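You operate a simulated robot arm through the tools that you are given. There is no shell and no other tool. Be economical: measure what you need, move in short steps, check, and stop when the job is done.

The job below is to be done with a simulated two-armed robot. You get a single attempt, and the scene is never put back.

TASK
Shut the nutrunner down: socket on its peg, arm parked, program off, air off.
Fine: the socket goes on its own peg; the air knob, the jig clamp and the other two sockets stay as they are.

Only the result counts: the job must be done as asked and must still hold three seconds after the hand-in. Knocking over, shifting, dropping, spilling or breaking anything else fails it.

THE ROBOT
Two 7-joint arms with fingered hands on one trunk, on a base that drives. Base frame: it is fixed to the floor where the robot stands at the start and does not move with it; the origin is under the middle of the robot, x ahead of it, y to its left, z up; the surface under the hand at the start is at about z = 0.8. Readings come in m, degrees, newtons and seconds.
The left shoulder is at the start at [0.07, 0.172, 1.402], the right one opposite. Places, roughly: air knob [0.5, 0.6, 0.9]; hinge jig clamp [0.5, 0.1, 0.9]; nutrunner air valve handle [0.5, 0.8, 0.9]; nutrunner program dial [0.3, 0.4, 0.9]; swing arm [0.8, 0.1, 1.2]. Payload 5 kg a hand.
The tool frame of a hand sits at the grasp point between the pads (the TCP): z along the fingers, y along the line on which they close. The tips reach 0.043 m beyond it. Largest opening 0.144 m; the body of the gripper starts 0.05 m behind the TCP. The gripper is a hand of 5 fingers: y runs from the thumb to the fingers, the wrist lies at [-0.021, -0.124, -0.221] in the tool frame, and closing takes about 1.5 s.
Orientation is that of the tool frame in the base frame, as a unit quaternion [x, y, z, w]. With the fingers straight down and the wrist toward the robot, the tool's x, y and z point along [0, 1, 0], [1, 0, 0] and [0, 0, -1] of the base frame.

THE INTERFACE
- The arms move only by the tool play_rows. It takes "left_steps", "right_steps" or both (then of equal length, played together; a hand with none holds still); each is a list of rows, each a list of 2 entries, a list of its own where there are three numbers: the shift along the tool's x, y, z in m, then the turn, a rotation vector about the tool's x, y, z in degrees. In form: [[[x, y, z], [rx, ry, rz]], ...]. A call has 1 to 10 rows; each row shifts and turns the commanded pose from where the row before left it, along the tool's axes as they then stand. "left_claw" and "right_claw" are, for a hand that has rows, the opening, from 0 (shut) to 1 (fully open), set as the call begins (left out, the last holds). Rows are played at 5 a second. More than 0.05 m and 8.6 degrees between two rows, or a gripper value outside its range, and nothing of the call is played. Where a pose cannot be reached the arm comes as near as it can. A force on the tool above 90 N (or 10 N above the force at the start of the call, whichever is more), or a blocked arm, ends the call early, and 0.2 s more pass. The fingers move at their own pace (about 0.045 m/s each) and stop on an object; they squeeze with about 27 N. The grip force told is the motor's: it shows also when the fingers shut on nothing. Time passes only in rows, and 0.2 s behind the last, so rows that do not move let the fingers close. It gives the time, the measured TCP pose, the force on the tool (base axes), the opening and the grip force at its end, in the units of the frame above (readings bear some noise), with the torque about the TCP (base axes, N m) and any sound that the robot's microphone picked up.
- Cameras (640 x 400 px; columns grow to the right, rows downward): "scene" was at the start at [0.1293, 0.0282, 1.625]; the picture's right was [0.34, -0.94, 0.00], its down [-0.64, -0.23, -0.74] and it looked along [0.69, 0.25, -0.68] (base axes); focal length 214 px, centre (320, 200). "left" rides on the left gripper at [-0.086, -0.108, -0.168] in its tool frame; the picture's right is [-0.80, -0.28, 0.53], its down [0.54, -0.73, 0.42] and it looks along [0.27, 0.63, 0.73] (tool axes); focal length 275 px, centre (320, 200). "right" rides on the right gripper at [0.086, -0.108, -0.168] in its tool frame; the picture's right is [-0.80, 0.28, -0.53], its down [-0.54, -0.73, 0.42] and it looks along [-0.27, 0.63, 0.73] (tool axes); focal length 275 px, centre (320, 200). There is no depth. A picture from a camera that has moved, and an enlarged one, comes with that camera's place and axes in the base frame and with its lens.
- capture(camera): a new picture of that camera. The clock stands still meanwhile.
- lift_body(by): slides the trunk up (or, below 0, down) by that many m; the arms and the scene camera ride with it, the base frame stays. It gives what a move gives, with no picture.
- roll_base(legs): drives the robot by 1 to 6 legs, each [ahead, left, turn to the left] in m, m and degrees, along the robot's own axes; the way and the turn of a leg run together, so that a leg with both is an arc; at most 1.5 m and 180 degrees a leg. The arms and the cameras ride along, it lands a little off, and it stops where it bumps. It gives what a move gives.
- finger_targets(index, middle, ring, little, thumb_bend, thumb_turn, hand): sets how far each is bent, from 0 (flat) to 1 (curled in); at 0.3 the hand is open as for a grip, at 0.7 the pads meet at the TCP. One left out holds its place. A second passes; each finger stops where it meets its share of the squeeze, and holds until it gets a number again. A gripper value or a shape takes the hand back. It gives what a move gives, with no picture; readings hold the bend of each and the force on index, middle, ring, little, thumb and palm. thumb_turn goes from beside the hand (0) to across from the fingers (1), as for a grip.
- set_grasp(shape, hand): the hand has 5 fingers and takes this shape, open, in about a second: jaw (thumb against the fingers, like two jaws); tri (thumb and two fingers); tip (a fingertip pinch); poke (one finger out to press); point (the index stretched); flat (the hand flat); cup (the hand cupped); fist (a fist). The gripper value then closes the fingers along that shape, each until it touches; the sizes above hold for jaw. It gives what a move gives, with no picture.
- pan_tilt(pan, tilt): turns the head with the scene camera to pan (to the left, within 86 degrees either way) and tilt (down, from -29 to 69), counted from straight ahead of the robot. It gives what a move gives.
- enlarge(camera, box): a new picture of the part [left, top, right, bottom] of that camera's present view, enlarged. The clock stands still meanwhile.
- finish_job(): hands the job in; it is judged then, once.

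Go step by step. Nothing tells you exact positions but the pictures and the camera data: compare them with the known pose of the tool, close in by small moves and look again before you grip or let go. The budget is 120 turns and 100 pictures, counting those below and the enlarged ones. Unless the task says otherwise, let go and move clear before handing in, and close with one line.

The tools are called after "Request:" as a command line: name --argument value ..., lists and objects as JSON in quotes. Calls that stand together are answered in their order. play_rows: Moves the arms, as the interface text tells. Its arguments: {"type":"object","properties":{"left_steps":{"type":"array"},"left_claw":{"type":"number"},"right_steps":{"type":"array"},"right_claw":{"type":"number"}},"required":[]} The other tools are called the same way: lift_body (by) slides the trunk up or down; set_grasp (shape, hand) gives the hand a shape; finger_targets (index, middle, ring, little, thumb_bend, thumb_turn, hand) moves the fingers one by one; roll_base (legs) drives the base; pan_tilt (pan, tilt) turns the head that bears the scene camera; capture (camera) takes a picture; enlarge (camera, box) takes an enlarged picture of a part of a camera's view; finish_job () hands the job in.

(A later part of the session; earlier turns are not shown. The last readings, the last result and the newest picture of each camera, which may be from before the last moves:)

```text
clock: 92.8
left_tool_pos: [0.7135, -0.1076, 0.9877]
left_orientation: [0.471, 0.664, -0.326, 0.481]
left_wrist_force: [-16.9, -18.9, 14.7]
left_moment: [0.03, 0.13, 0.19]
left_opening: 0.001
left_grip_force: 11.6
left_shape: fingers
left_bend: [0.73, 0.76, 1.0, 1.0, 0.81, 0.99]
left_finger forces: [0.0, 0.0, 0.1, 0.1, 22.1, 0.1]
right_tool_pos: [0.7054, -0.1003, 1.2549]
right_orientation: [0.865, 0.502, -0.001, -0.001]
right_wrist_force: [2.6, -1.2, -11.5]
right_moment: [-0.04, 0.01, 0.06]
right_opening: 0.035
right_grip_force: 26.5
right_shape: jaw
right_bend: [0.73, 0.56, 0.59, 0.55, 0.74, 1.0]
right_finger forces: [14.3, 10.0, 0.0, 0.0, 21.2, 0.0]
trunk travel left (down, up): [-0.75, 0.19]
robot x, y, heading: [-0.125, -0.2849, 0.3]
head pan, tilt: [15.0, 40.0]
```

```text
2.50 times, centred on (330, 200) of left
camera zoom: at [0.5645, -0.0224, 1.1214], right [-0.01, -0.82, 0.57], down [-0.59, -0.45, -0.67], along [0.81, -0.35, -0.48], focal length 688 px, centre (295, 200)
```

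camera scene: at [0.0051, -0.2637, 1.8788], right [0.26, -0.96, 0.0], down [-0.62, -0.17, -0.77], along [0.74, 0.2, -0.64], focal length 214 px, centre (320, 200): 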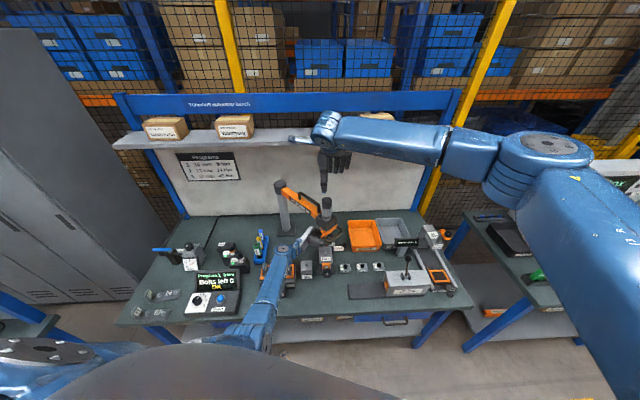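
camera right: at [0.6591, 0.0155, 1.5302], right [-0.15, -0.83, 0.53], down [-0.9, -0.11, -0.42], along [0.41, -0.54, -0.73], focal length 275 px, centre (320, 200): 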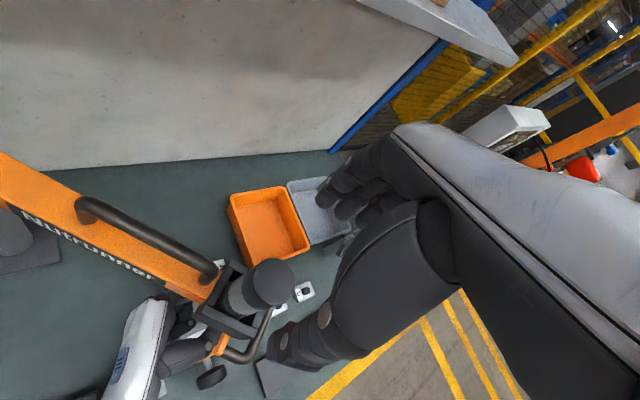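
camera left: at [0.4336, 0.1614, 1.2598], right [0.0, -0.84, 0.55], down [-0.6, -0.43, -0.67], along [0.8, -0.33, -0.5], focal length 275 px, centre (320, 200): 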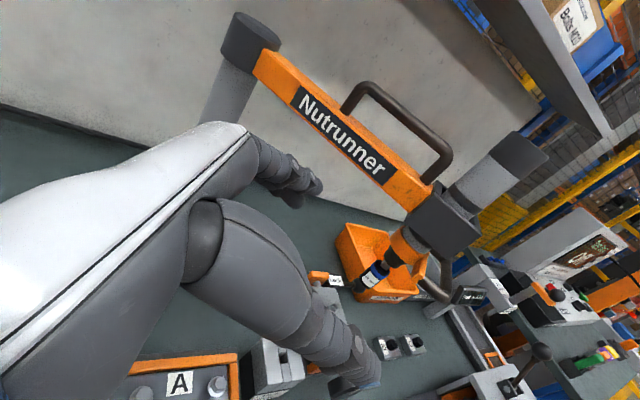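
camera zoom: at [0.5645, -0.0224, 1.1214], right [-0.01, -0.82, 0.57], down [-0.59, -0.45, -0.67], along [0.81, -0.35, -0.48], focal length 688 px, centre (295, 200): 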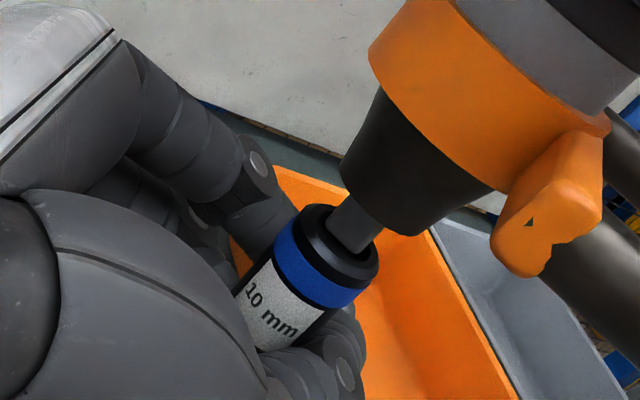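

The left hand slipped (about 15 N wasn't enough) while the right held well. I'll open, raise the left hand about 4 cm so the index can sit above the socket's rim and the middle finger and thumb on its body, and look.

Request:
set_grasp --hand "left" --shape "tri"

Request:
play_rows --left_steps '[[[-0.01, 0, -0.0035], [0, 0, 0]], [[-0.01, 0, -0.0035], [0, 0, 0]], [[-0.01, 0, -0.0035], [0, 0, 0]], [[-0.008, 0, -0.003], [0, 0, 0]], [[0, 0, 0], [0, 0, 0]]]'

Request:
enlarge --camera "left" --box '[220, 100, 440, 280]'

```text
clock: 93.7
left_tool_pos: [0.7129, -0.1071, 0.9877]
left_orientation: [0.471, 0.664, -0.325, 0.481]
left_wrist_force: [0.5, -0.3, -1.4]
left_moment: [0.01, -0.01, 0.04]
left_opening: 0.1438
left_grip_force: 0.1
left_shape: tri
left_bend: [0.3, 0.3, 0.99, 0.99, 0.3, 0.98]
left_finger forces: [0.0, 0.0, 0.0, 0.0, 0.0, 0.1]
right_tool_pos: [0.7049, -0.0976, 1.2538]
right_orientation: [0.864, 0.503, 0.0, -0.001]
right_wrist_force: [-6.2, -10.7, 3.7]
right_moment: [-0.39, 0.16, -0.2]
right_opening: 0.0358
right_grip_force: 27.0
right_shape: jaw
right_bend: [0.73, 0.55, 0.59, 0.55, 0.75, 1.0]
right_finger forces: [12.7, 13.5, 0.0, 0.0, 24.0, 0.0]
trunk travel left (down, up): [-0.75, 0.19]
robot x, y, heading: [-0.1264, -0.2883, 0.6]
head pan, tilt: [15.0, 40.0]
```

```text
clock: 94.9
left_tool_pos: [0.7128, -0.1063, 1.028]
left_orientation: [0.471, 0.664, -0.326, 0.481]
left_wrist_force: [-0.2, 0.1, -0.2]
left_moment: [0.02, 0.0, -0.02]
left_opening: 0.1438
left_grip_force: 0.0
left_shape: tri
left_bend: [0.3, 0.3, 0.99, 0.99, 0.3, 0.98]
left_finger forces: [0.0, 0.2, 0.1, 0.0, 0.1, 0.1]
right_tool_pos: [0.7064, -0.0976, 1.2538]
right_orientation: [0.864, 0.503, 0.0, 0.0]
right_wrist_force: [-5.3, -8.8, 3.8]
right_moment: [-0.31, 0.16, -0.21]
right_opening: 0.0356
right_grip_force: 27.2
right_shape: jaw
right_bend: [0.73, 0.55, 0.59, 0.55, 0.75, 1.0]
right_finger forces: [13.2, 12.9, 0.1, 0.1, 24.3, 0.0]
trunk travel left (down, up): [-0.75, 0.19]
robot x, y, heading: [-0.1275, -0.2851, 0.3]
head pan, tilt: [15.0, 40.0]
```

```text
2.22 times, centred on (330, 190) of left
camera zoom: at [0.5651, -0.0213, 1.1621], right [-0.01, -0.82, 0.57], down [-0.59, -0.46, -0.66], along [0.81, -0.35, -0.48], focal length 612 px, centre (298, 222)
```

zoom: 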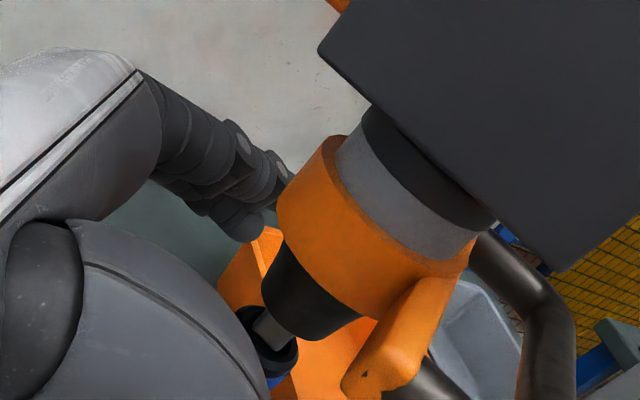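

Key insight: the peg blocks lie on the arm's own swing arc (radius ≈0.35 m from the post), so the socket is meant to be dropped onto its peg by swinging the arm there and pressing the spindle down. I release both hands and back off.

Request:
play_rows --left_steps '[[[0, 0, 0], [0, 0, 0]], [[0, 0, 0], [0, 0, 0]], [[0, 0, 0], [0, 0, 0]], [[0, 0, 0], [0, 0, 0]], [[0, 0, -0.03], [0, 0, 0]], [[0, 0, -0.04], [0, 0, 0]], [[0, 0, -0.04], [0, 0, 0]], [[0, -0.02, -0.04], [0, 0, 0]], [[0, -0.03, -0.03], [0, 0, 0]], [[0, -0.03, -0.03], [0, 0, 0]]]' --right_steps '[[[0, 0, 0], [0, 0, 0]], [[0, 0, 0], [0, 0, 0]], [[0, 0, 0], [0, 0, 0]], [[0, 0, 0], [0, 0, 0]], [[0, 0, 0], [0, 0, 0]], [[0, 0, -0.03], [0, 0, 0]], [[0, 0, -0.04], [0, 0, 0]], [[0, 0, -0.04], [0, 0, 0]], [[0, 0, -0.04], [0, 0, 0]], [[0, 0, -0.04], [0, 0, 0]]]' --right_claw 0.8

Request:
play_rows --left_steps '[[[0, -0.02, 0], [0, 8, 0]], [[0, -0.02, 0], [0, 8, 0]], [[0, -0.02, 0], [0, 8, 0]], [[0, -0.02, 0], [0, 8, 0]], [[0, -0.02, -0.02], [0, 8, 0]], [[0, -0.02, -0.03], [0, 8, 0]], [[0, 0, -0.03], [0, 8, 0]], [[0, 0, -0.03], [0, 8, 0]], [[0, 0, -0.03], [0, 6, 0]], [[0, 0, -0.03], [0, 0, 0]]]' --right_steps '[[[-0.04, -0.02, 0], [0, 0, -3]], [[-0.04, -0.02, 0], [0, 0, -3]], [[-0.04, -0.02, 0], [0, 0, -3]], [[-0.04, -0.02, 0], [0, 0, -3]], [[-0.04, -0.02, 0], [0, 0, -3]], [[-0.04, -0.02, 0], [0, 0, -3]], [[-0.04, -0.02, 0], [0, 0, -3]], [[-0.04, -0.02, 0], [0, 0, -3]], [[-0.04, -0.02, 0], [0, 0, -3]], [[-0.04, -0.02, 0], [0, 0, -3]]]'

Request:
capture --camera "scene"

```text
clock: 97.1
left_tool_pos: [0.5647, 0.0532, 1.0966]
left_orientation: [0.471, 0.663, -0.327, 0.48]
left_wrist_force: [-0.7, -0.2, 0.1]
left_moment: [0.0, -0.03, 0.03]
left_opening: 0.1436
left_grip_force: 0.1
left_shape: tri
left_bend: [0.3, 0.3, 0.99, 0.99, 0.3, 0.98]
left_finger forces: [0.0, 0.0, 0.0, 0.0, 0.0, 0.0]
right_tool_pos: [0.7066, -0.0963, 1.4458]
right_orientation: [0.864, 0.503, 0.0, 0.0]
right_wrist_force: [-0.6, -0.6, -0.5]
right_moment: [-0.01, -0.06, -0.05]
right_opening: 0.115
right_grip_force: 0.0
right_shape: jaw
right_bend: [0.26, 0.34, 0.32, 0.33, 0.52, 0.99]
right_finger forces: [0.0, 0.0, 0.1, 0.0, 0.0, 0.0]
trunk travel left (down, up): [-0.75, 0.19]
robot x, y, heading: [-0.1296, -0.2864, 0.4]
head pan, tilt: [15.0, 40.0]
```

```text
clock: 99.3
left_tool_pos: [0.4338, 0.0571, 1.2512]
left_orientation: [0.573, 0.82, 0.003, 0.012]
left_wrist_force: [-0.5, -0.6, 0.9]
left_moment: [0.06, -0.06, 0.03]
left_opening: 0.1438
left_grip_force: 0.2
left_shape: tri
left_bend: [0.3, 0.3, 0.99, 0.99, 0.3, 0.98]
left_finger forces: [0.0, 0.0, 0.0, 0.0, 0.0, 0.0]
right_tool_pos: [0.407, -0.4263, 1.4472]
right_orientation: [0.704, 0.71, 0.001, -0.001]
right_wrist_force: [-0.1, -0.8, 0.9]
right_moment: [0.09, -0.03, 0.0]
right_opening: 0.1151
right_grip_force: 0.0
right_shape: jaw
right_bend: [0.26, 0.34, 0.32, 0.33, 0.51, 0.99]
right_finger forces: [0.0, 0.0, 0.1, 0.0, 0.0, 0.0]
trunk travel left (down, up): [-0.75, 0.19]
robot x, y, heading: [-0.1294, -0.2884, 0.8]
head pan, tilt: [15.0, 40.0]
```

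```text
26 pictures are left
camera scene: at [0.0036, -0.2675, 1.8789], right [0.27, -0.96, 0.0], down [-0.62, -0.17, -0.77], along [0.74, 0.21, -0.64], focal length 214 px, centre (320, 200)
```

scene: 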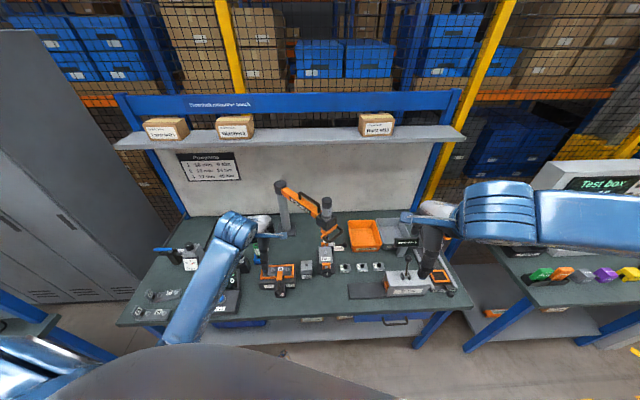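

Nothing is disturbed. I shift the base left so the left arm covers both the tool head and the pegs, clear the right hand away, and bring the closed left fingers up and over behind the head.

Request:
roll_base --legs '[[0.05, 0.33, -0.8]]'

Request:
play_rows --left_steps '[[[0, 0, -0.045], [0, 0, 0]], [[0, 0, -0.045], [0, 0, 0]], [[0, 0, -0.045], [0, 0, 0]], [[0, 0, 0], [0, 0, 0]], [[0, 0, 0], [0, 0, 0]], [[0, 0, 0], [0, 0, 0]], [[0, 0, 0], [0, 0, 0]], [[0, 0, 0], [0, 0, 0]]]' --right_steps '[[[-0.045, -0.01, 0], [0, 0, 0]], [[-0.045, -0.01, 0], [0, 0, 0]], [[-0.045, -0.01, 0], [0, 0, 0]], [[-0.045, -0.01, 0], [0, 0, 0]], [[-0.045, -0.01, 0], [0, 0, 0]], [[-0.045, -0.01, 0], [0, 0, 0]], [[-0.045, -0.01, 0], [0, 0, 0]], [[-0.045, -0.01, 0], [0, 0, 0]]]' --left_claw 0

```text
clock: 101.5
left_tool_pos: [0.4912, 0.3786, 1.2492]
left_orientation: [0.578, 0.816, 0.002, 0.014]
left_wrist_force: [1.0, -0.5, 0.0]
left_moment: [0.01, 0.02, -0.02]
left_opening: 0.1438
left_grip_force: 0.0
left_shape: tri
left_bend: [0.3, 0.3, 0.99, 0.99, 0.3, 0.98]
left_finger forces: [0.0, 0.1, 0.1, 0.0, 0.0, 0.0]
right_tool_pos: [0.4574, -0.1041, 1.4463]
right_orientation: [0.709, 0.705, 0.001, -0.001]
right_wrist_force: [-0.2, -0.8, 0.6]
right_moment: [0.06, 0.01, -0.05]
right_opening: 0.115
right_grip_force: 0.1
right_shape: jaw
right_bend: [0.26, 0.34, 0.32, 0.33, 0.51, 0.99]
right_finger forces: [0.0, 0.0, 0.0, 0.0, 0.0, 0.0]
trunk travel left (down, up): [-0.75, 0.19]
robot x, y, heading: [-0.0758, 0.0421, -0.4]
head pan, tilt: [15.0, 40.0]
```

```text
clock: 103.3
left_tool_pos: [0.4876, 0.3837, 1.3836]
left_orientation: [0.578, 0.816, 0.003, 0.013]
left_wrist_force: [0.4, 0.1, 0.2]
left_moment: [-0.02, -0.07, -0.05]
left_opening: 0.0002
left_grip_force: 0.9
left_shape: tri
left_bend: [0.7, 0.7, 0.99, 0.99, 0.58, 1.0]
left_finger forces: [0.1, 0.0, 0.0, 0.1, 0.0, 0.1]
right_tool_pos: [0.409, -0.4569, 1.4471]
right_orientation: [0.708, 0.706, 0.0, -0.001]
right_wrist_force: [0.3, 0.0, 0.2]
right_moment: [-0.03, -0.03, -0.02]
right_opening: 0.1152
right_grip_force: 0.1
right_shape: jaw
right_bend: [0.26, 0.34, 0.32, 0.33, 0.51, 0.99]
right_finger forces: [0.1, 0.0, 0.1, 0.1, 0.0, 0.0]
right hand out of reach, approached as far as the arm can: row 1, 2, 3
trunk travel left (down, up): [-0.75, 0.19]
robot x, y, heading: [-0.0768, 0.0397, -0.4]
head pan, tilt: [15.0, 40.0]
```

Request:
play_rows --left_steps '[[[-0.0458, 0.0077, 0], [0, 0, 0]], [[-0.0458, 0.0077, 0], [0, 0, 0]], [[-0.0458, 0.0077, 0], [0, 0, 0]], [[-0.0458, 0.0077, 0], [0, 0, 0]], [[-0.0458, 0.0077, 0], [0, 0, 0]], [[-0.0458, 0.0077, 0], [0, 0, 0]], [[-0.0458, 0.0077, 0], [0, 0, 0]], [[-0.0458, 0.0077, 0], [0, 0, 0]], [[-0.0458, 0.0077, 0], [0, 0, 0]]]'

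Request:
play_rows --left_steps '[[[-0.0458, 0.0077, 0], [0, 0, 0]], [[-0.0458, 0.0077, 0], [0, 0, 0]], [[-0.0458, 0.0077, 0], [0, 0, 0]], [[-0.0458, 0.0077, 0], [0, 0, 0]], [[0, 0, 0], [0, 0, 0]]]'

Request:
enlarge --camera "scene" --box '[240, 100, 480, 260]'

```text
clock: 105.3
left_tool_pos: [0.6902, 0.0128, 1.3948]
left_orientation: [0.578, 0.816, 0.003, 0.011]
left_wrist_force: [0.8, 0.2, -0.1]
left_moment: [0.06, 0.03, 0.0]
left_opening: 0.0
left_grip_force: 26.7
left_shape: tri
left_bend: [0.7, 0.7, 1.0, 1.0, 0.59, 1.0]
left_finger forces: [0.0, 0.1, 0.0, 0.0, 0.1, 0.0]
right_tool_pos: [0.4121, -0.4613, 1.446]
right_orientation: [0.709, 0.705, 0.0, -0.003]
right_wrist_force: [0.4, -0.2, 0.0]
right_moment: [0.03, 0.01, -0.02]
right_opening: 0.1152
right_grip_force: 0.0
right_shape: jaw
right_bend: [0.26, 0.34, 0.32, 0.33, 0.51, 0.99]
right_finger forces: [0.0, 0.1, 0.0, 0.0, 0.0, 0.0]
trunk travel left (down, up): [-0.75, 0.19]
robot x, y, heading: [-0.073, 0.0455, -0.3]
head pan, tilt: [15.0, 40.0]
```

```text
clock: 106.5
left_tool_pos: [0.7814, -0.1489, 1.3983]
left_orientation: [0.578, 0.816, 0.002, 0.014]
left_wrist_force: [0.0, 0.2, -0.5]
left_moment: [0.03, -0.03, -0.03]
left_opening: 0.0
left_grip_force: 27.3
left_shape: tri
left_bend: [0.7, 0.7, 1.0, 1.0, 0.59, 1.0]
left_finger forces: [0.1, 0.0, 0.0, 0.1, 0.0, 0.1]
right_tool_pos: [0.4111, -0.4581, 1.4477]
right_orientation: [0.71, 0.704, 0.0, -0.001]
right_wrist_force: [-1.0, 0.6, 0.3]
right_moment: [0.0, 0.01, 0.0]
right_opening: 0.1152
right_grip_force: 0.0
right_shape: jaw
right_bend: [0.26, 0.34, 0.32, 0.33, 0.51, 0.99]
right_finger forces: [0.1, 0.0, 0.1, 0.0, 0.0, 0.0]
trunk travel left (down, up): [-0.75, 0.19]
robot x, y, heading: [-0.0774, 0.0406, -0.3]
head pan, tilt: [15.0, 40.0]
```

```text
2.50 times, centred on (360, 180) of scene
camera zoom: at [0.0582, 0.0634, 1.8785], right [0.25, -0.97, 0.0], down [-0.62, -0.16, -0.77], along [0.74, 0.19, -0.64], focal length 536 px, centre (220, 250)
```

zoom: 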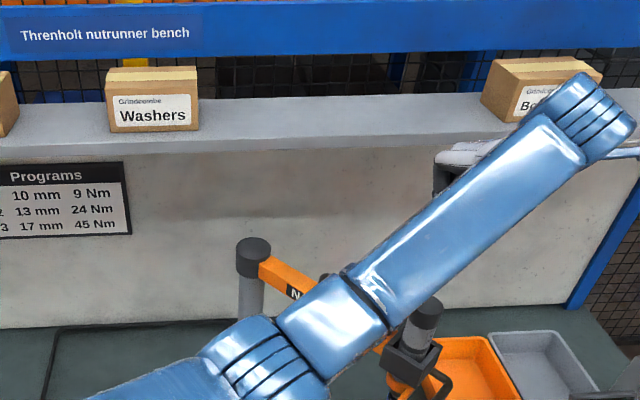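

Fingers are above and behind the head. I lower them beside the sleeve box.

Request:
play_rows --left_steps '[[[0, 0, 0.045], [0, 0, 0]], [[0, 0, 0.045], [0, 0, 0]], [[0, 0, 0.045], [0, 0, 0]], [[0, 0, 0.045], [0, 0, 0]], [[0, 0, 0.04], [0, 0, 0]], [[0, 0, 0], [0, 0, 0]]]'

Request:
capture --camera "left"

Request:
enlarge --camera "scene" --box '[240, 160, 400, 280]'

```text
clock: 108.1
left_tool_pos: [0.8252, -0.073, 1.1791]
left_orientation: [0.552, 0.833, 0.032, 0.01]
left_wrist_force: [0.0, 0.5, 0.8]
left_moment: [-0.03, 0.04, 0.0]
left_opening: 0.0001
left_grip_force: 27.4
left_shape: tri
left_bend: [0.7, 0.7, 1.0, 1.0, 0.59, 1.0]
left_finger forces: [0.1, 0.0, 0.0, 0.0, 0.1, 0.1]
right_tool_pos: [0.4099, -0.4581, 1.4486]
right_orientation: [0.709, 0.705, 0.0, -0.001]
right_wrist_force: [-0.6, -0.2, -0.4]
right_moment: [0.0, 0.0, 0.07]
right_opening: 0.1151
right_grip_force: 0.1
right_shape: jaw
right_bend: [0.26, 0.34, 0.32, 0.33, 0.51, 0.99]
right_finger forces: [0.1, 0.1, 0.0, 0.0, 0.0, 0.1]
trunk travel left (down, up): [-0.75, 0.19]
robot x, y, heading: [-0.0752, 0.039, -0.1]
head pan, tilt: [15.0, 40.0]
stopped in row 6 (left hand): the arm was blocked; the commanded pose is now the measured one
```

```text
24 pictures are left
camera left: at [0.7508, -0.2001, 1.3385], right [0.08, -0.82, -0.57], down [-0.86, 0.24, -0.46], along [0.51, 0.52, -0.68], focal length 275 px, centre (320, 200)
```

left: 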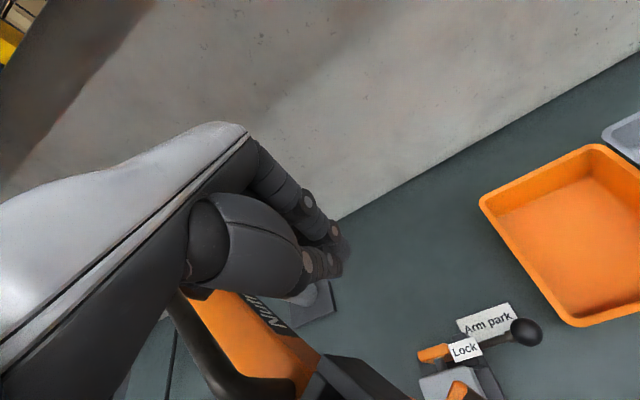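

```text
3.33 times, centred on (320, 220) of scene
camera zoom: at [0.0575, 0.064, 1.8786], right [0.25, -0.97, 0.0], down [-0.62, -0.16, -0.77], along [0.74, 0.19, -0.64], focal length 715 px, centre (320, 133)
```

zoom: 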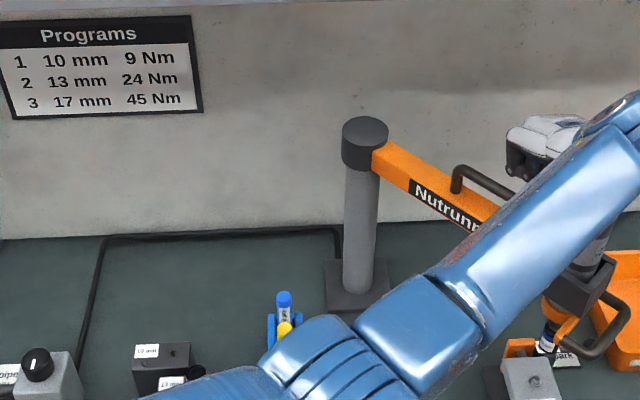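

The forearm rested on the motor because the hand went too low. I raise back up; the plan is to hook only the motor's upper cap with the fingertips.

Request:
play_rows --left_steps '[[[0, 0, -0.04], [0, 0, 0]], [[0, 0, -0.04], [0, 0, 0]], [[0, 0, -0.04], [0, 0, 0]], [[0, 0, -0.04], [0, 0, 0]], [[0, 0, -0.04], [0, 0, 0]], [[0, 0, -0.02], [0, 0, 0]], [[0, 0, 0], [0, 0, 0]]]'

```text
clock: 109.9
left_tool_pos: [0.8243, -0.0559, 1.3941]
left_orientation: [0.541, 0.84, 0.042, 0.005]
left_wrist_force: [0.1, -0.4, 0.2]
left_moment: [-0.05, -0.01, -0.03]
left_opening: 0.0001
left_grip_force: 27.5
left_shape: tri
left_bend: [0.7, 0.7, 1.0, 1.0, 0.59, 1.0]
left_finger forces: [0.0, 0.1, 0.0, 0.1, 0.1, 0.0]
right_tool_pos: [0.4114, -0.4589, 1.448]
right_orientation: [0.71, 0.704, -0.002, -0.001]
right_wrist_force: [-0.4, 0.3, -0.2]
right_moment: [-0.02, 0.0, 0.01]
right_opening: 0.1149
right_grip_force: 0.1
right_shape: jaw
right_bend: [0.26, 0.34, 0.32, 0.33, 0.51, 0.99]
right_finger forces: [0.1, 0.0, 0.1, 0.0, 0.0, 0.0]
trunk travel left (down, up): [-0.75, 0.19]
robot x, y, heading: [-0.0739, 0.0391, -0.4]
head pan, tilt: [15.0, 40.0]
stopped in row 7 (left hand): the arm was blocked; the commanded pose is now the measured one
```

Request:
capture --camera "scene"

```text
22 pictures are left
camera scene: at [0.058, 0.0632, 1.8786], right [0.25, -0.97, 0.0], down [-0.62, -0.16, -0.77], along [0.74, 0.19, -0.64], focal length 214 px, centre (320, 200)
```

scene: 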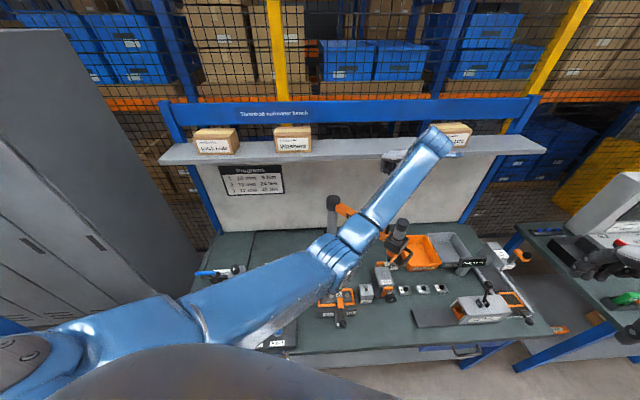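

The right hand is much better placed to hook the motor from here. I take the left arm out to the left, and set the right hand to a closed three-finger hook.

Request:
play_rows --left_steps '[[[0.03, 0, -0.02], [0, 0, 0]], [[0.045, -0.0077, 0], [0, 0, 0]], [[0.045, -0.0077, 0], [0, 0, 0]], [[0.045, -0.0077, 0], [0, 0, 0]], [[0.045, -0.0077, 0], [0, 0, 0]], [[0.045, -0.0077, 0], [0, 0, 0]], [[0.045, -0.0077, 0], [0, 0, 0]], [[0.045, -0.0077, 0], [0, 0, 0]], [[0.045, -0.0077, 0], [0, 0, 0]], [[0.045, -0.0077, 0], [0, 0, 0]]]'

Request:
set_grasp --hand "right" --shape "tri"

Request:
play_rows --left_steps '[[[0.04, -0.02, 0], [0, 0, 0]], [[0.04, -0.02, 0], [0, 0, 0]], [[0, 0, 0], [0, 0, 0]], [[0, 0, 0], [0, 0, 0]], [[0, 0, 0], [0, 0, 0]], [[0, 0, 0], [0, 0, 0]], [[0, 0, 0], [0, 0, 0]], [[0, 0, 0], [0, 0, 0]], [[0, 0, 0], [0, 0, 0]], [[0, 0, 0], [0, 0, 0]]]' --right_steps '[[[0.032, 0.036, 0.005], [0, 0, 0]], [[0.032, 0.036, 0.005], [0, 0, 0]], [[0.032, 0.036, 0.005], [0, 0, 0]], [[0.032, 0.036, 0.005], [0, 0, 0]], [[0.032, 0.036, 0.005], [0, 0, 0]], [[0.032, 0.036, 0.005], [0, 0, 0]], [[0.032, 0.036, 0.005], [0, 0, 0]], [[0.032, 0.036, 0.005], [0, 0, 0]], [[0.032, 0.036, 0.005], [0, 0, 0]], [[0.032, 0.036, 0.005], [0, 0, 0]]]' --right_claw 0

Request:
capture --camera "right"

```text
clock: 112.1
left_tool_pos: [0.5812, 0.3168, 1.4371]
left_orientation: [0.54, 0.84, 0.054, 0.009]
left_wrist_force: [0.2, 0.0, -0.7]
left_moment: [-0.02, 0.0, 0.0]
left_opening: 0.0
left_grip_force: 27.1
left_shape: tri
left_bend: [0.7, 0.7, 1.0, 1.0, 0.59, 1.0]
left_finger forces: [0.1, 0.1, 0.1, 0.1, 0.0, 0.1]
right_tool_pos: [0.4107, -0.4574, 1.4483]
right_orientation: [0.711, 0.704, -0.001, -0.001]
right_wrist_force: [-0.7, -0.1, 0.6]
right_moment: [0.01, -0.04, 0.0]
right_opening: 0.1152
right_grip_force: 0.0
right_shape: jaw
right_bend: [0.26, 0.34, 0.32, 0.33, 0.51, 0.99]
right_finger forces: [0.0, 0.0, 0.0, 0.0, 0.1, 0.0]
trunk travel left (down, up): [-0.75, 0.19]
robot x, y, heading: [-0.0752, 0.0461, -0.7]
head pan, tilt: [15.0, 40.0]
```

```text
clock: 113.0
left_tool_pos: [0.5824, 0.3166, 1.4355]
left_orientation: [0.538, 0.842, 0.053, 0.007]
left_wrist_force: [0.1, 0.7, -0.6]
left_moment: [0.01, 0.0, 0.02]
left_opening: 0.0
left_grip_force: 26.8
left_shape: tri
left_bend: [0.7, 0.7, 1.0, 1.0, 0.59, 1.0]
left_finger forces: [0.0, 0.1, 0.0, 0.1, 0.1, 0.0]
right_tool_pos: [0.4115, -0.4588, 1.449]
right_orientation: [0.709, 0.705, 0.0, -0.001]
right_wrist_force: [-0.1, 0.9, -0.8]
right_moment: [0.02, 0.02, -0.03]
right_opening: 0.1439
right_grip_force: 0.2
right_shape: tri
right_bend: [0.3, 0.3, 0.99, 0.99, 0.3, 0.98]
right_finger forces: [0.1, 0.0, 0.0, 0.1, 0.0, 0.0]
trunk travel left (down, up): [-0.75, 0.19]
robot x, y, heading: [-0.0743, 0.0419, -0.5]
head pan, tilt: [15.0, 40.0]
```

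```text
clock: 115.2
left_tool_pos: [0.5138, 0.3751, 1.4301]
left_orientation: [0.539, 0.841, 0.05, 0.002]
left_wrist_force: [1.0, 0.0, -0.8]
left_moment: [-0.04, 0.05, -0.02]
left_opening: 0.0
left_grip_force: 27.1
left_shape: tri
left_bend: [0.7, 0.7, 1.0, 1.0, 0.59, 1.0]
left_finger forces: [0.0, 0.1, 0.0, 0.0, 0.0, 0.1]
right_tool_pos: [0.7743, -0.1376, 1.3975]
right_orientation: [0.71, 0.704, -0.001, -0.001]
right_wrist_force: [0.2, -0.2, -0.2]
right_moment: [0.03, -0.01, 0.0]
right_opening: 0.0001
right_grip_force: 26.6
right_shape: tri
right_bend: [0.7, 0.7, 1.0, 1.0, 0.59, 1.0]
right_finger forces: [0.0, 0.0, 0.0, 0.0, 0.0, 0.0]
trunk travel left (down, up): [-0.75, 0.19]
robot x, y, heading: [-0.074, 0.047, -0.7]
head pan, tilt: [15.0, 40.0]
```

```text
21 pictures are left
camera right: at [0.6665, -0.0512, 1.5649], right [0.28, -0.8, 0.53], down [-0.73, -0.54, -0.42], along [0.62, -0.27, -0.73], focal length 275 px, centre (320, 200)
```

right: 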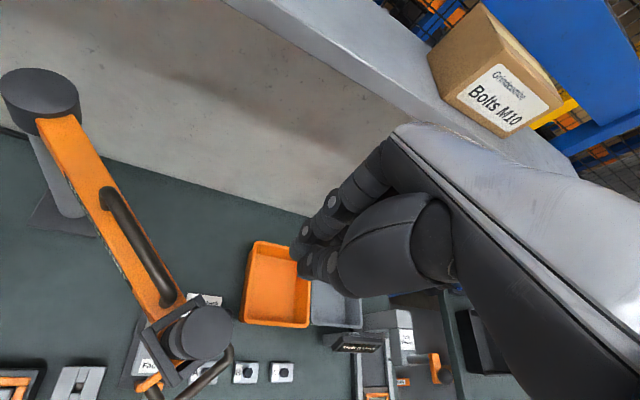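

The motor hasn't moved and the right hook is right behind it. I lower to cap height and start pulling it along its arc.

Request:
play_rows --right_steps '[[[0, 0, 0.043], [0, 0, 0]], [[0, 0, 0.043], [0, 0, 0]], [[0, 0, 0.043], [0, 0, 0]], [[0.0147, -0.023, 0], [0, 0, 0]], [[0.0092, -0.0227, 0], [0, 0, 0]], [[0.0107, -0.0219, 0], [0, 0, 0]], [[0.0122, -0.0212, 0], [0, 0, 0]], [[0.0136, -0.0202, 0], [0, 0, 0]]]'

Request:
enlarge --camera "scene" --box '[240, 140, 480, 300]'

```text
clock: 117.0
left_tool_pos: [0.5108, 0.3733, 1.4297]
left_orientation: [0.539, 0.841, 0.052, 0.002]
left_wrist_force: [-0.6, -0.1, -0.3]
left_moment: [-0.01, -0.02, 0.0]
left_opening: 0.0002
left_grip_force: 27.1
left_shape: tri
left_bend: [0.7, 0.7, 1.0, 1.0, 0.59, 1.0]
left_finger forces: [0.0, 0.1, 0.0, 0.0, 0.0, 0.0]
right_tool_pos: [0.6628, -0.0783, 1.2701]
right_orientation: [0.709, 0.705, 0.0, -0.001]
right_wrist_force: [-0.1, -0.3, 0.0]
right_moment: [0.0, -0.02, 0.02]
right_opening: 0.0
right_grip_force: 26.9
right_shape: tri
right_bend: [0.7, 0.7, 1.0, 1.0, 0.59, 1.0]
right_finger forces: [0.1, 0.0, 0.0, 0.0, 0.0, 0.0]
trunk travel left (down, up): [-0.75, 0.19]
robot x, y, heading: [-0.0765, 0.0429, -0.7]
head pan, tilt: [15.0, 40.0]
```

```text
2.50 times, centred on (360, 220) of scene
camera zoom: at [0.0568, 0.0642, 1.8787], right [0.25, -0.97, 0.0], down [-0.62, -0.16, -0.77], along [0.74, 0.19, -0.64], focal length 536 px, centre (220, 150)
```

zoom: 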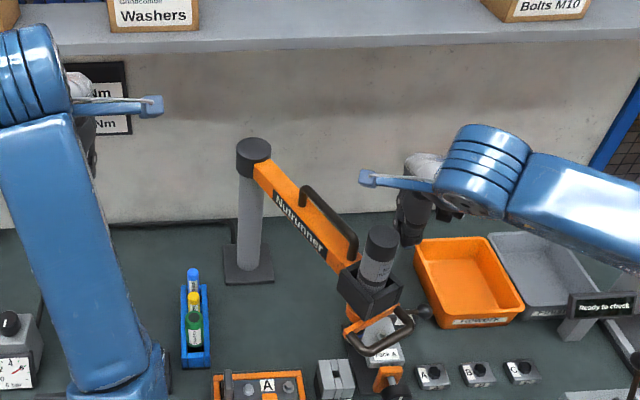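

It works: the arm swings with the hook. I continue along the arc while moving the left hand out of the way.

Request:
play_rows --right_steps '[[[0.0151, -0.0193, 0], [0, 0, 0]], [[0.0163, -0.0181, 0], [0, 0, 0]], [[0.0176, -0.017, 0], [0, 0, 0]], [[0.0187, -0.0157, 0], [0, 0, 0]], [[0.0198, -0.0144, 0], [0, 0, 0]], [[0.0207, -0.0129, 0], [0, 0, 0]], [[0.0216, -0.0115, 0], [0, 0, 0]], [[0.0223, -0.0099, 0], [0, 0, 0]], [[0.0229, -0.0084, 0], [0, 0, 0]], [[0.0235, -0.0067, 0], [0, 0, 0]]]' --left_steps '[[[0.04, -0.005, 0], [0, 0, 0]], [[0.04, -0.005, 0], [0, 0, 0]], [[0.04, -0.005, 0], [0, 0, 0]], [[0.04, -0.005, 0], [0, 0, 0]], [[0.04, -0.005, 0], [0, 0, 0]], [[0.04, -0.005, 0], [0, 0, 0]], [[0.04, -0.005, 0], [0, 0, 0]], [[0.04, -0.005, 0], [0, 0, 0]], [[0, 0, 0], [0, 0, 0]], [[0, 0, 0], [0, 0, 0]]]'

Request:
capture --camera "scene"

```text
clock: 119.3
left_tool_pos: [0.3483, 0.6501, 1.4355]
left_orientation: [0.538, 0.842, 0.043, 0.002]
left_wrist_force: [-0.7, 0.1, 0.2]
left_moment: [-0.01, 0.01, 0.03]
left_opening: 0.0
left_grip_force: 26.9
left_shape: tri
left_bend: [0.7, 0.7, 1.0, 1.0, 0.59, 1.0]
left_finger forces: [0.1, 0.0, 0.0, 0.1, 0.0, 0.0]
left hand out of reach, approached as far as the arm can: row 3, 4
right_tool_pos: [0.5342, 0.1139, 1.2686]
right_orientation: [0.712, 0.702, -0.002, 0.001]
right_wrist_force: [-0.3, -1.9, -0.2]
right_moment: [0.32, -0.03, 0.3]
right_opening: 0.0
right_grip_force: 27.0
right_shape: tri
right_bend: [0.7, 0.7, 1.0, 1.0, 0.59, 1.0]
right_finger forces: [0.0, 0.1, 0.0, 0.0, 0.1, 0.0]
trunk travel left (down, up): [-0.75, 0.19]
robot x, y, heading: [-0.0779, 0.0416, -0.3]
head pan, tilt: [15.0, 40.0]
stopped in row 10 (right hand): the force on the tool passed its limit at 103 N (the readings are from after the stop); the commanded pose is now the measured one
```

```text
19 pictures are left
camera scene: at [0.0584, 0.0645, 1.8785], right [0.25, -0.97, 0.0], down [-0.62, -0.16, -0.77], along [0.74, 0.19, -0.64], focal length 214 px, centre (320, 200)
```

scene: 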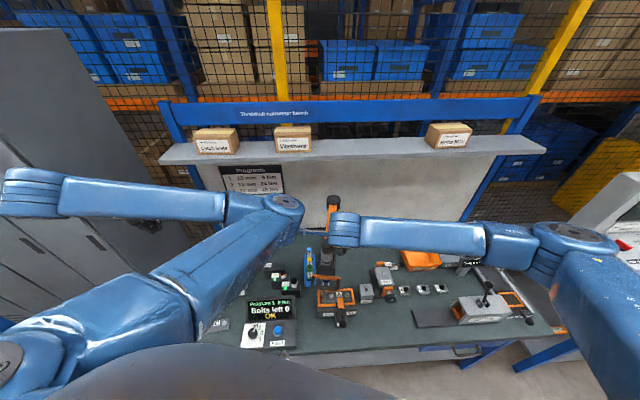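

The right hand met a sudden force at this point; zooming to see why.

Request:
enlarge --camera "scene" --box '[240, 180, 400, 340]'

Request:
enlarge --camera "right" --box '[0, 100, 400, 400]'

```text
2.50 times, centred on (320, 260) of scene
camera zoom: at [0.0584, 0.0645, 1.8785], right [0.25, -0.97, 0.0], down [-0.62, -0.16, -0.77], along [0.74, 0.19, -0.64], focal length 536 px, centre (320, 50)
```

zoom: 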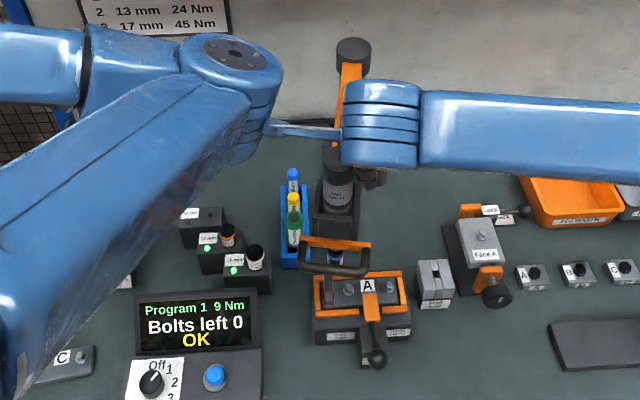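

```text
1.33 times, centred on (200, 250) of right
camera zoom: at [0.4269, 0.2022, 1.4358], right [0.27, -0.8, 0.54], down [-0.73, -0.54, -0.42], along [0.62, -0.28, -0.73], focal length 367 px, centre (480, 133)
```

zoom: 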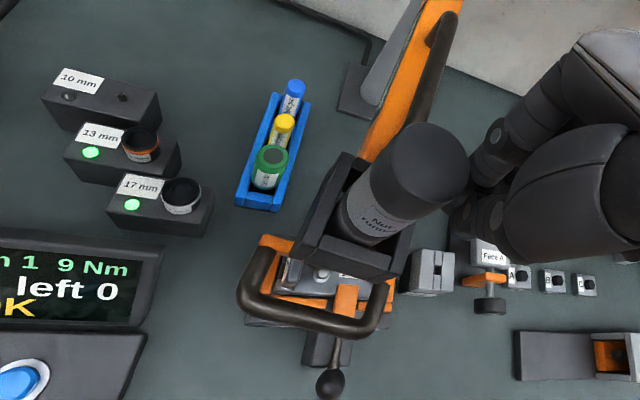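

The right wrist bumped the left elbow. I swing the left arm further out to the left-back, then continue the arc.

Request:
play_rows --left_steps '[[[0.035, -0.01, 0.02], [0, 0, 0]], [[0.035, -0.01, 0.02], [0, 0, 0]], [[0.035, -0.01, 0.02], [0, 0, 0]], [[0.035, -0.01, 0.02], [0, 0, 0]], [[0.035, -0.01, 0.02], [0, 0, 0]], [[0.02, -0.02, 0.02], [0, 0, 0]]]'

Request:
capture --camera "scene"

```text
clock: 120.7
left_tool_pos: [0.2098, 0.8079, 1.3181]
left_orientation: [0.539, 0.841, 0.042, 0.004]
left_wrist_force: [0.2, 0.3, -0.5]
left_moment: [-0.04, -0.01, -0.04]
left_opening: 0.0
left_grip_force: 27.0
left_shape: tri
left_bend: [0.7, 0.7, 1.0, 1.0, 0.59, 1.0]
left_finger forces: [0.0, 0.0, 0.0, 0.1, 0.1, 0.0]
right_tool_pos: [0.5324, 0.1146, 1.2701]
right_orientation: [0.712, 0.702, -0.002, 0.001]
right_wrist_force: [-0.1, -0.3, 0.3]
right_moment: [-0.02, 0.05, -0.04]
right_opening: 0.0
right_grip_force: 27.3
right_shape: tri
right_bend: [0.7, 0.7, 1.0, 1.0, 0.59, 1.0]
right_finger forces: [0.0, 0.0, 0.1, 0.1, 0.0, 0.0]
trunk travel left (down, up): [-0.75, 0.19]
robot x, y, heading: [-0.0742, 0.042, -0.1]
head pan, tilt: [15.0, 40.0]
```

```text
16 pictures are left
camera scene: at [0.0565, 0.0659, 1.8787], right [0.25, -0.97, 0.0], down [-0.62, -0.16, -0.77], along [0.74, 0.19, -0.64], focal length 214 px, centre (320, 200)
```

scene: 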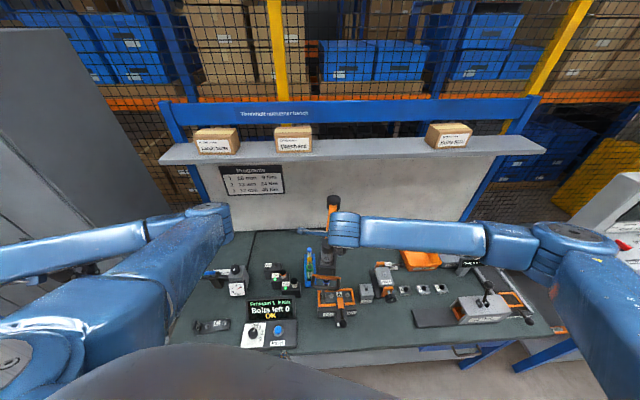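

The left elbow would be in the way again, and the second half of the arc is straight ahead of the left shoulder, so the left hand takes over. Right hand retreats up and out first.

Request:
play_rows --right_steps '[[[-0.01, 0, -0.045], [0, 0, 0]], [[0, 0, -0.045], [0, 0, 0]], [[0, 0, -0.045], [0, 0, 0]], [[-0.045, 0, 0], [0, 0, 0]], [[-0.045, 0, 0], [0, 0, 0]], [[-0.045, 0, 0], [0, 0, 0]], [[-0.045, 0, 0], [0, 0, 0]], [[-0.045, 0, 0], [0, 0, 0]], [[-0.045, 0, 0], [0, 0, 0]], [[-0.045, 0, 0], [0, 0, 0]]]' --left_steps '[[[0, 0, -0.04], [0, 0, 0]], [[0, 0, -0.04], [0, 0, 0]], [[0, 0, 0], [0, 0, 0]], [[0, 0, 0], [0, 0, 0]], [[0, 0, 0], [0, 0, 0]], [[-0.04, 0, 0], [0, 0, 0]], [[-0.045, -0.002, 0], [0, 0, 0]], [[-0.045, -0.002, 0], [0, 0, 0]], [[-0.045, -0.002, 0], [0, 0, 0]], [[-0.045, -0.002, 0], [0, 0, 0]]]'

Request:
play_rows --right_steps '[[[-0.045, 0, 0], [0, 0, 0]], [[-0.045, 0, 0], [0, 0, 0]], [[-0.045, 0, 0], [0, 0, 0]], [[-0.045, 0, 0], [0, 0, 0]], [[-0.045, 0, 0], [0, 0, 0]], [[0, 0, 0], [0, 0, 0]], [[0, 0, 0], [0, 0, 0]], [[0, 0, 0], [0, 0, 0]], [[0, 0, 0], [0, 0, 0]]]' --left_steps '[[[-0.045, -0.002, 0], [0, 0, 0]], [[-0.045, -0.002, 0], [0, 0, 0]], [[-0.045, -0.002, 0], [0, 0, 0]], [[-0.045, -0.002, 0], [0, 0, 0]], [[-0.045, -0.002, 0], [0, 0, 0]], [[-0.045, -0.002, 0], [0, 0, 0]], [[-0.045, -0.002, 0], [0, 0, 0]], [[-0.045, -0.002, 0], [0, 0, 0]], [[-0.045, -0.002, 0], [0, 0, 0]]]'

```text
clock: 122.9
left_tool_pos: [0.3107, 0.6309, 1.3838]
left_orientation: [0.537, 0.842, 0.043, 0.001]
left_wrist_force: [-2.3, -0.5, 1.3]
left_moment: [0.05, -0.05, -0.01]
left_opening: 0.0
left_grip_force: 26.8
left_shape: tri
left_bend: [0.7, 0.7, 1.0, 1.0, 0.59, 1.0]
left_finger forces: [0.0, 0.0, 0.1, 0.1, 0.0, 0.1]
left hand out of reach, approached as far as the arm can: row 9, 10
right_tool_pos: [0.529, -0.2151, 1.4028]
right_orientation: [0.711, 0.703, -0.001, 0.0]
right_wrist_force: [1.0, -0.6, -0.5]
right_moment: [0.01, 0.04, 0.0]
right_opening: 0.0
right_grip_force: 27.2
right_shape: tri
right_bend: [0.7, 0.7, 1.0, 1.0, 0.59, 1.0]
right_finger forces: [0.0, 0.0, 0.1, 0.0, 0.0, 0.0]
trunk travel left (down, up): [-0.75, 0.19]
robot x, y, heading: [-0.0762, 0.0427, -0.3]
head pan, tilt: [15.0, 40.0]
```

```text
clock: 124.9
left_tool_pos: [0.3739, 0.5792, 1.3725]
left_orientation: [0.539, 0.841, 0.042, 0.003]
left_wrist_force: [0.2, -0.5, -0.1]
left_moment: [0.03, 0.01, -0.01]
left_opening: 0.0001
left_grip_force: 27.4
left_shape: tri
left_bend: [0.7, 0.7, 1.0, 1.0, 0.59, 1.0]
left_finger forces: [0.0, 0.0, 0.1, 0.0, 0.1, 0.0]
left hand out of reach, approached as far as the arm can: row 1, 2, 3, 4, 5, 6, 7, 8, 9
right_tool_pos: [0.5269, -0.4382, 1.4069]
right_orientation: [0.712, 0.703, -0.002, 0.001]
right_wrist_force: [-0.2, -0.5, -0.3]
right_moment: [0.02, -0.04, 0.02]
right_opening: 0.0003
right_grip_force: 26.8
right_shape: tri
right_bend: [0.7, 0.7, 1.0, 1.0, 0.59, 1.0]
right_finger forces: [0.0, 0.1, 0.1, 0.0, 0.0, 0.0]
trunk travel left (down, up): [-0.75, 0.19]
robot x, y, heading: [-0.0763, 0.0429, -0.2]
head pan, tilt: [15.0, 40.0]
```

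The left arm is near a wrist limit; I'll yaw the hand clockwise and extend forward a bit to free it.

Request:
play_rows --left_steps '[[[0, 0.02, 0], [0, 0, 8]], [[0, 0.02, 0], [0, 0, 8]], [[0, 0.02, 0], [0, 0, 8]], [[0, 0.02, 0], [0, 0, 8]], [[0, 0.02, 0], [0, 0, 8]]]'

Request:
play_rows --left_steps '[[[-0.04, 0, 0], [0, 0, 0]], [[-0.04, 0, 0], [0, 0, 0]], [[-0.04, 0, 0], [0, 0, 0]], [[-0.04, 0, 0], [0, 0, 0]]]'

```text
clock: 126.1
left_tool_pos: [0.4722, 0.5976, 1.3758]
left_orientation: [0.795, 0.605, 0.042, -0.013]
left_wrist_force: [0.4, 0.9, -0.3]
left_moment: [-0.02, 0.0, -0.02]
left_opening: 0.0
left_grip_force: 27.0
left_shape: tri
left_bend: [0.7, 0.7, 1.0, 1.0, 0.59, 1.0]
left_finger forces: [0.1, 0.0, 0.0, 0.0, 0.0, 0.1]
right_tool_pos: [0.5286, -0.4362, 1.406]
right_orientation: [0.711, 0.703, -0.002, 0.001]
right_wrist_force: [-0.2, 0.4, -0.8]
right_moment: [0.02, -0.01, 0.02]
right_opening: 0.0
right_grip_force: 27.3
right_shape: tri
right_bend: [0.7, 0.7, 1.0, 1.0, 0.59, 1.0]
right_finger forces: [0.0, 0.0, 0.1, 0.1, 0.0, 0.0]
trunk travel left (down, up): [-0.75, 0.19]
robot x, y, heading: [-0.0753, 0.0402, -0.2]
head pan, tilt: [15.0, 40.0]
```

```text
clock: 127.1
left_tool_pos: [0.4491, 0.5214, 1.3688]
left_orientation: [0.794, 0.606, 0.04, -0.011]
left_wrist_force: [-0.3, 0.3, 0.7]
left_moment: [-0.06, -0.02, -0.01]
left_opening: 0.0003
left_grip_force: 26.6
left_shape: tri
left_bend: [0.7, 0.7, 1.0, 1.0, 0.59, 1.0]
left_finger forces: [0.0, 0.1, 0.0, 0.1, 0.0, 0.0]
left hand out of reach, approached as far as the arm can: row 3, 4
right_tool_pos: [0.5282, -0.4339, 1.4068]
right_orientation: [0.711, 0.703, -0.002, 0.002]
right_wrist_force: [0.0, 0.9, 0.7]
right_moment: [-0.06, 0.03, 0.0]
right_opening: 0.0
right_grip_force: 27.1
right_shape: tri
right_bend: [0.7, 0.7, 1.0, 1.0, 0.59, 1.0]
right_finger forces: [0.0, 0.0, 0.0, 0.1, 0.0, 0.0]
trunk travel left (down, up): [-0.75, 0.19]
robot x, y, heading: [-0.0771, 0.0408, -0.3]
head pan, tilt: [15.0, 40.0]
```

The hand is at the inner reach limit — the robot stands too close. I back the base 0.2 m and bring the left hook to the right side of the motor.

Request:
roll_base --legs '[[-0.2, 0, 0.3]]'

Request:
play_rows --left_steps '[[[-0.03, 0.034, -0.004], [0, 0, 0]], [[-0.03, 0.034, -0.004], [0, 0, 0]], [[-0.03, 0.034, -0.004], [0, 0, 0]], [[-0.03, 0.034, -0.004], [0, 0, 0]], [[-0.03, 0.034, -0.004], [0, 0, 0]], [[-0.03, 0.034, -0.004], [0, 0, 0]], [[-0.035, 0.03, -0.004], [0, 0, 0]], [[-0.035, 0.03, -0.004], [0, 0, 0]], [[-0.035, 0.03, 0], [0, 0, 0]], [[-0.035, 0.03, 0], [0, 0, 0]]]'

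```text
clock: 128.7
left_tool_pos: [0.2496, 0.5241, 1.3693]
left_orientation: [0.791, 0.611, 0.04, -0.014]
left_wrist_force: [0.7, 0.9, 0.0]
left_moment: [0.02, 0.07, -0.01]
left_opening: 0.0003
left_grip_force: 26.9
left_shape: tri
left_bend: [0.7, 0.7, 1.0, 1.0, 0.59, 1.0]
left_finger forces: [0.1, 0.0, 0.0, 0.0, 0.1, 0.0]
right_tool_pos: [0.3377, -0.4304, 1.4046]
right_orientation: [0.708, 0.706, -0.003, -0.002]
right_wrist_force: [1.6, -0.1, 0.7]
right_moment: [0.01, 0.05, 0.06]
right_opening: 0.0001
right_grip_force: 26.6
right_shape: tri
right_bend: [0.7, 0.7, 1.0, 1.0, 0.59, 1.0]
right_finger forces: [0.0, 0.0, 0.1, 0.0, 0.0, 0.0]
trunk travel left (down, up): [-0.75, 0.19]
robot x, y, heading: [-0.2739, 0.0433, 0.6]
head pan, tilt: [15.0, 40.0]
```

```text
clock: 130.9
left_tool_pos: [0.2429, 0.5248, 1.3705]
left_orientation: [0.79, 0.611, 0.041, -0.012]
left_wrist_force: [0.5, -0.5, -0.3]
left_moment: [0.01, 0.01, -0.03]
left_opening: 0.0
left_grip_force: 27.1
left_shape: tri
left_bend: [0.7, 0.7, 1.0, 1.0, 0.59, 1.0]
left_finger forces: [0.1, 0.0, 0.0, 0.0, 0.1, 0.0]
left hand out of reach, approached as far as the arm can: row 1, 2, 3, 4, 5, 6, 7, 8, 9, 10
right_tool_pos: [0.3328, -0.429, 1.4065]
right_orientation: [0.707, 0.707, -0.002, 0.001]
right_wrist_force: [0.7, -0.7, -0.3]
right_moment: [0.01, -0.01, -0.01]
right_opening: 0.0001
right_grip_force: 27.0
right_shape: tri
right_bend: [0.7, 0.7, 1.0, 1.0, 0.59, 1.0]
right_finger forces: [0.0, 0.0, 0.0, 0.1, 0.0, 0.1]
trunk travel left (down, up): [-0.75, 0.19]
robot x, y, heading: [-0.2759, 0.0432, 0.3]
head pan, tilt: [15.0, 40.0]
```

Request:
play_rows --left_steps '[[[0.01, 0.035, -0.01], [0, 0, 0]], [[0.01, 0.035, -0.01], [0, 0, 0]], [[0.01, 0.035, -0.01], [0, 0, 0]], [[0.01, 0.035, -0.01], [0, 0, 0]], [[0, 0.04, 0], [0, 0, 0]], [[0, 0.04, 0], [0, 0, 0]], [[-0.03, 0.02, 0], [0, 0, 0]], [[-0.04, 0, 0], [0, 0, 0]], [[-0.04, 0, 0], [0, 0, 0]], [[-0.04, 0, 0], [0, 0, 0]]]'

Request:
capture --camera "scene"

```text
clock: 133.1
left_tool_pos: [0.4463, 0.3545, 1.4098]
left_orientation: [0.79, 0.611, 0.042, -0.012]
left_wrist_force: [0.0, -1.1, 0.7]
left_moment: [0.05, -0.01, 0.01]
left_opening: 0.0
left_grip_force: 26.8
left_shape: tri
left_bend: [0.7, 0.7, 1.0, 1.0, 0.59, 1.0]
left_finger forces: [0.0, 0.0, 0.1, 0.0, 0.1, 0.1]
right_tool_pos: [0.3324, -0.4304, 1.4066]
right_orientation: [0.708, 0.706, -0.001, 0.0]
right_wrist_force: [-0.4, 0.0, -0.5]
right_moment: [0.01, -0.03, -0.01]
right_opening: 0.0003
right_grip_force: 26.5
right_shape: tri
right_bend: [0.7, 0.7, 1.0, 1.0, 0.59, 1.0]
right_finger forces: [0.0, 0.0, 0.1, 0.0, 0.0, 0.0]
trunk travel left (down, up): [-0.75, 0.19]
robot x, y, heading: [-0.2746, 0.0432, 0.4]
head pan, tilt: [15.0, 40.0]
```

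```text
15 pictures are left
camera scene: at [-0.1434, 0.0642, 1.8787], right [0.26, -0.96, 0.0], down [-0.62, -0.17, -0.77], along [0.74, 0.2, -0.64], focal length 214 px, centre (320, 200)
```

scene: 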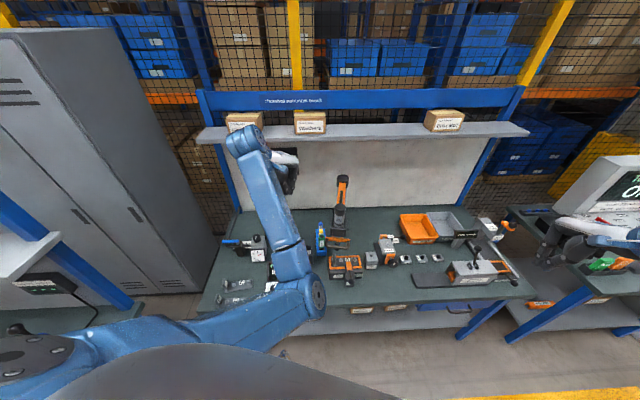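

Free again with a good elbow posture. Now to the motor's right side, then down to cap height.

Request:
play_rows --left_steps '[[[-0.0363, 0.0196, 0], [0, 0, 0]], [[-0.0363, 0.0196, 0], [0, 0, 0]], [[-0.0363, 0.0196, 0], [0, 0, 0]], [[-0.0363, 0.0196, 0], [0, 0, 0]], [[-0.0363, 0.0196, 0], [0, 0, 0]], [[-0.0363, 0.0196, 0], [0, 0, 0]], [[-0.0363, 0.0196, 0], [0, 0, 0]]]'

Request:
play_rows --left_steps '[[[0, 0, 0.045], [0, 0, 0]], [[0, 0, 0.045], [0, 0, 0]], [[0, 0, 0.045], [0, 0, 0]], [[0, 0, 0], [0, 0, 0]]]'

```text
clock: 134.7
left_tool_pos: [0.5238, 0.0935, 1.3975]
left_orientation: [0.784, 0.618, 0.053, -0.018]
left_wrist_force: [-0.4, 0.1, -0.7]
left_moment: [0.01, 0.05, 0.02]
left_opening: 0.0
left_grip_force: 26.5
left_shape: tri
left_bend: [0.7, 0.7, 1.0, 1.0, 0.59, 1.0]
left_finger forces: [0.0, 0.0, 0.1, 0.1, 0.0, 0.0]
right_tool_pos: [0.3333, -0.4304, 1.4058]
right_orientation: [0.707, 0.707, -0.002, 0.001]
right_wrist_force: [-0.3, -0.2, 0.0]
right_moment: [0.05, 0.01, -0.01]
right_opening: 0.0
right_grip_force: 27.1
right_shape: tri
right_bend: [0.7, 0.7, 1.0, 1.0, 0.59, 1.0]
right_finger forces: [0.0, 0.0, 0.0, 0.1, 0.0, 0.0]
trunk travel left (down, up): [-0.75, 0.19]
robot x, y, heading: [-0.2791, 0.0427, 0.5]
head pan, tilt: [15.0, 40.0]
```

```text
clock: 135.7
left_tool_pos: [0.5202, 0.0854, 1.2577]
left_orientation: [0.791, 0.61, 0.042, -0.012]
left_wrist_force: [-0.1, -0.5, 0.7]
left_moment: [-0.02, -0.04, -0.01]
left_opening: 0.0
left_grip_force: 26.8
left_shape: tri
left_bend: [0.7, 0.7, 1.0, 1.0, 0.59, 1.0]
left_finger forces: [0.0, 0.1, 0.0, 0.0, 0.0, 0.0]
right_tool_pos: [0.3325, -0.4302, 1.4067]
right_orientation: [0.708, 0.706, -0.002, 0.001]
right_wrist_force: [-0.3, 0.2, -0.5]
right_moment: [0.01, -0.05, -0.01]
right_opening: 0.0
right_grip_force: 27.1
right_shape: tri
right_bend: [0.7, 0.7, 1.0, 1.0, 0.59, 1.0]
right_finger forces: [0.0, 0.0, 0.0, 0.0, 0.0, 0.0]
trunk travel left (down, up): [-0.75, 0.19]
robot x, y, heading: [-0.2744, 0.0423, 0.5]
head pan, tilt: [15.0, 40.0]
```

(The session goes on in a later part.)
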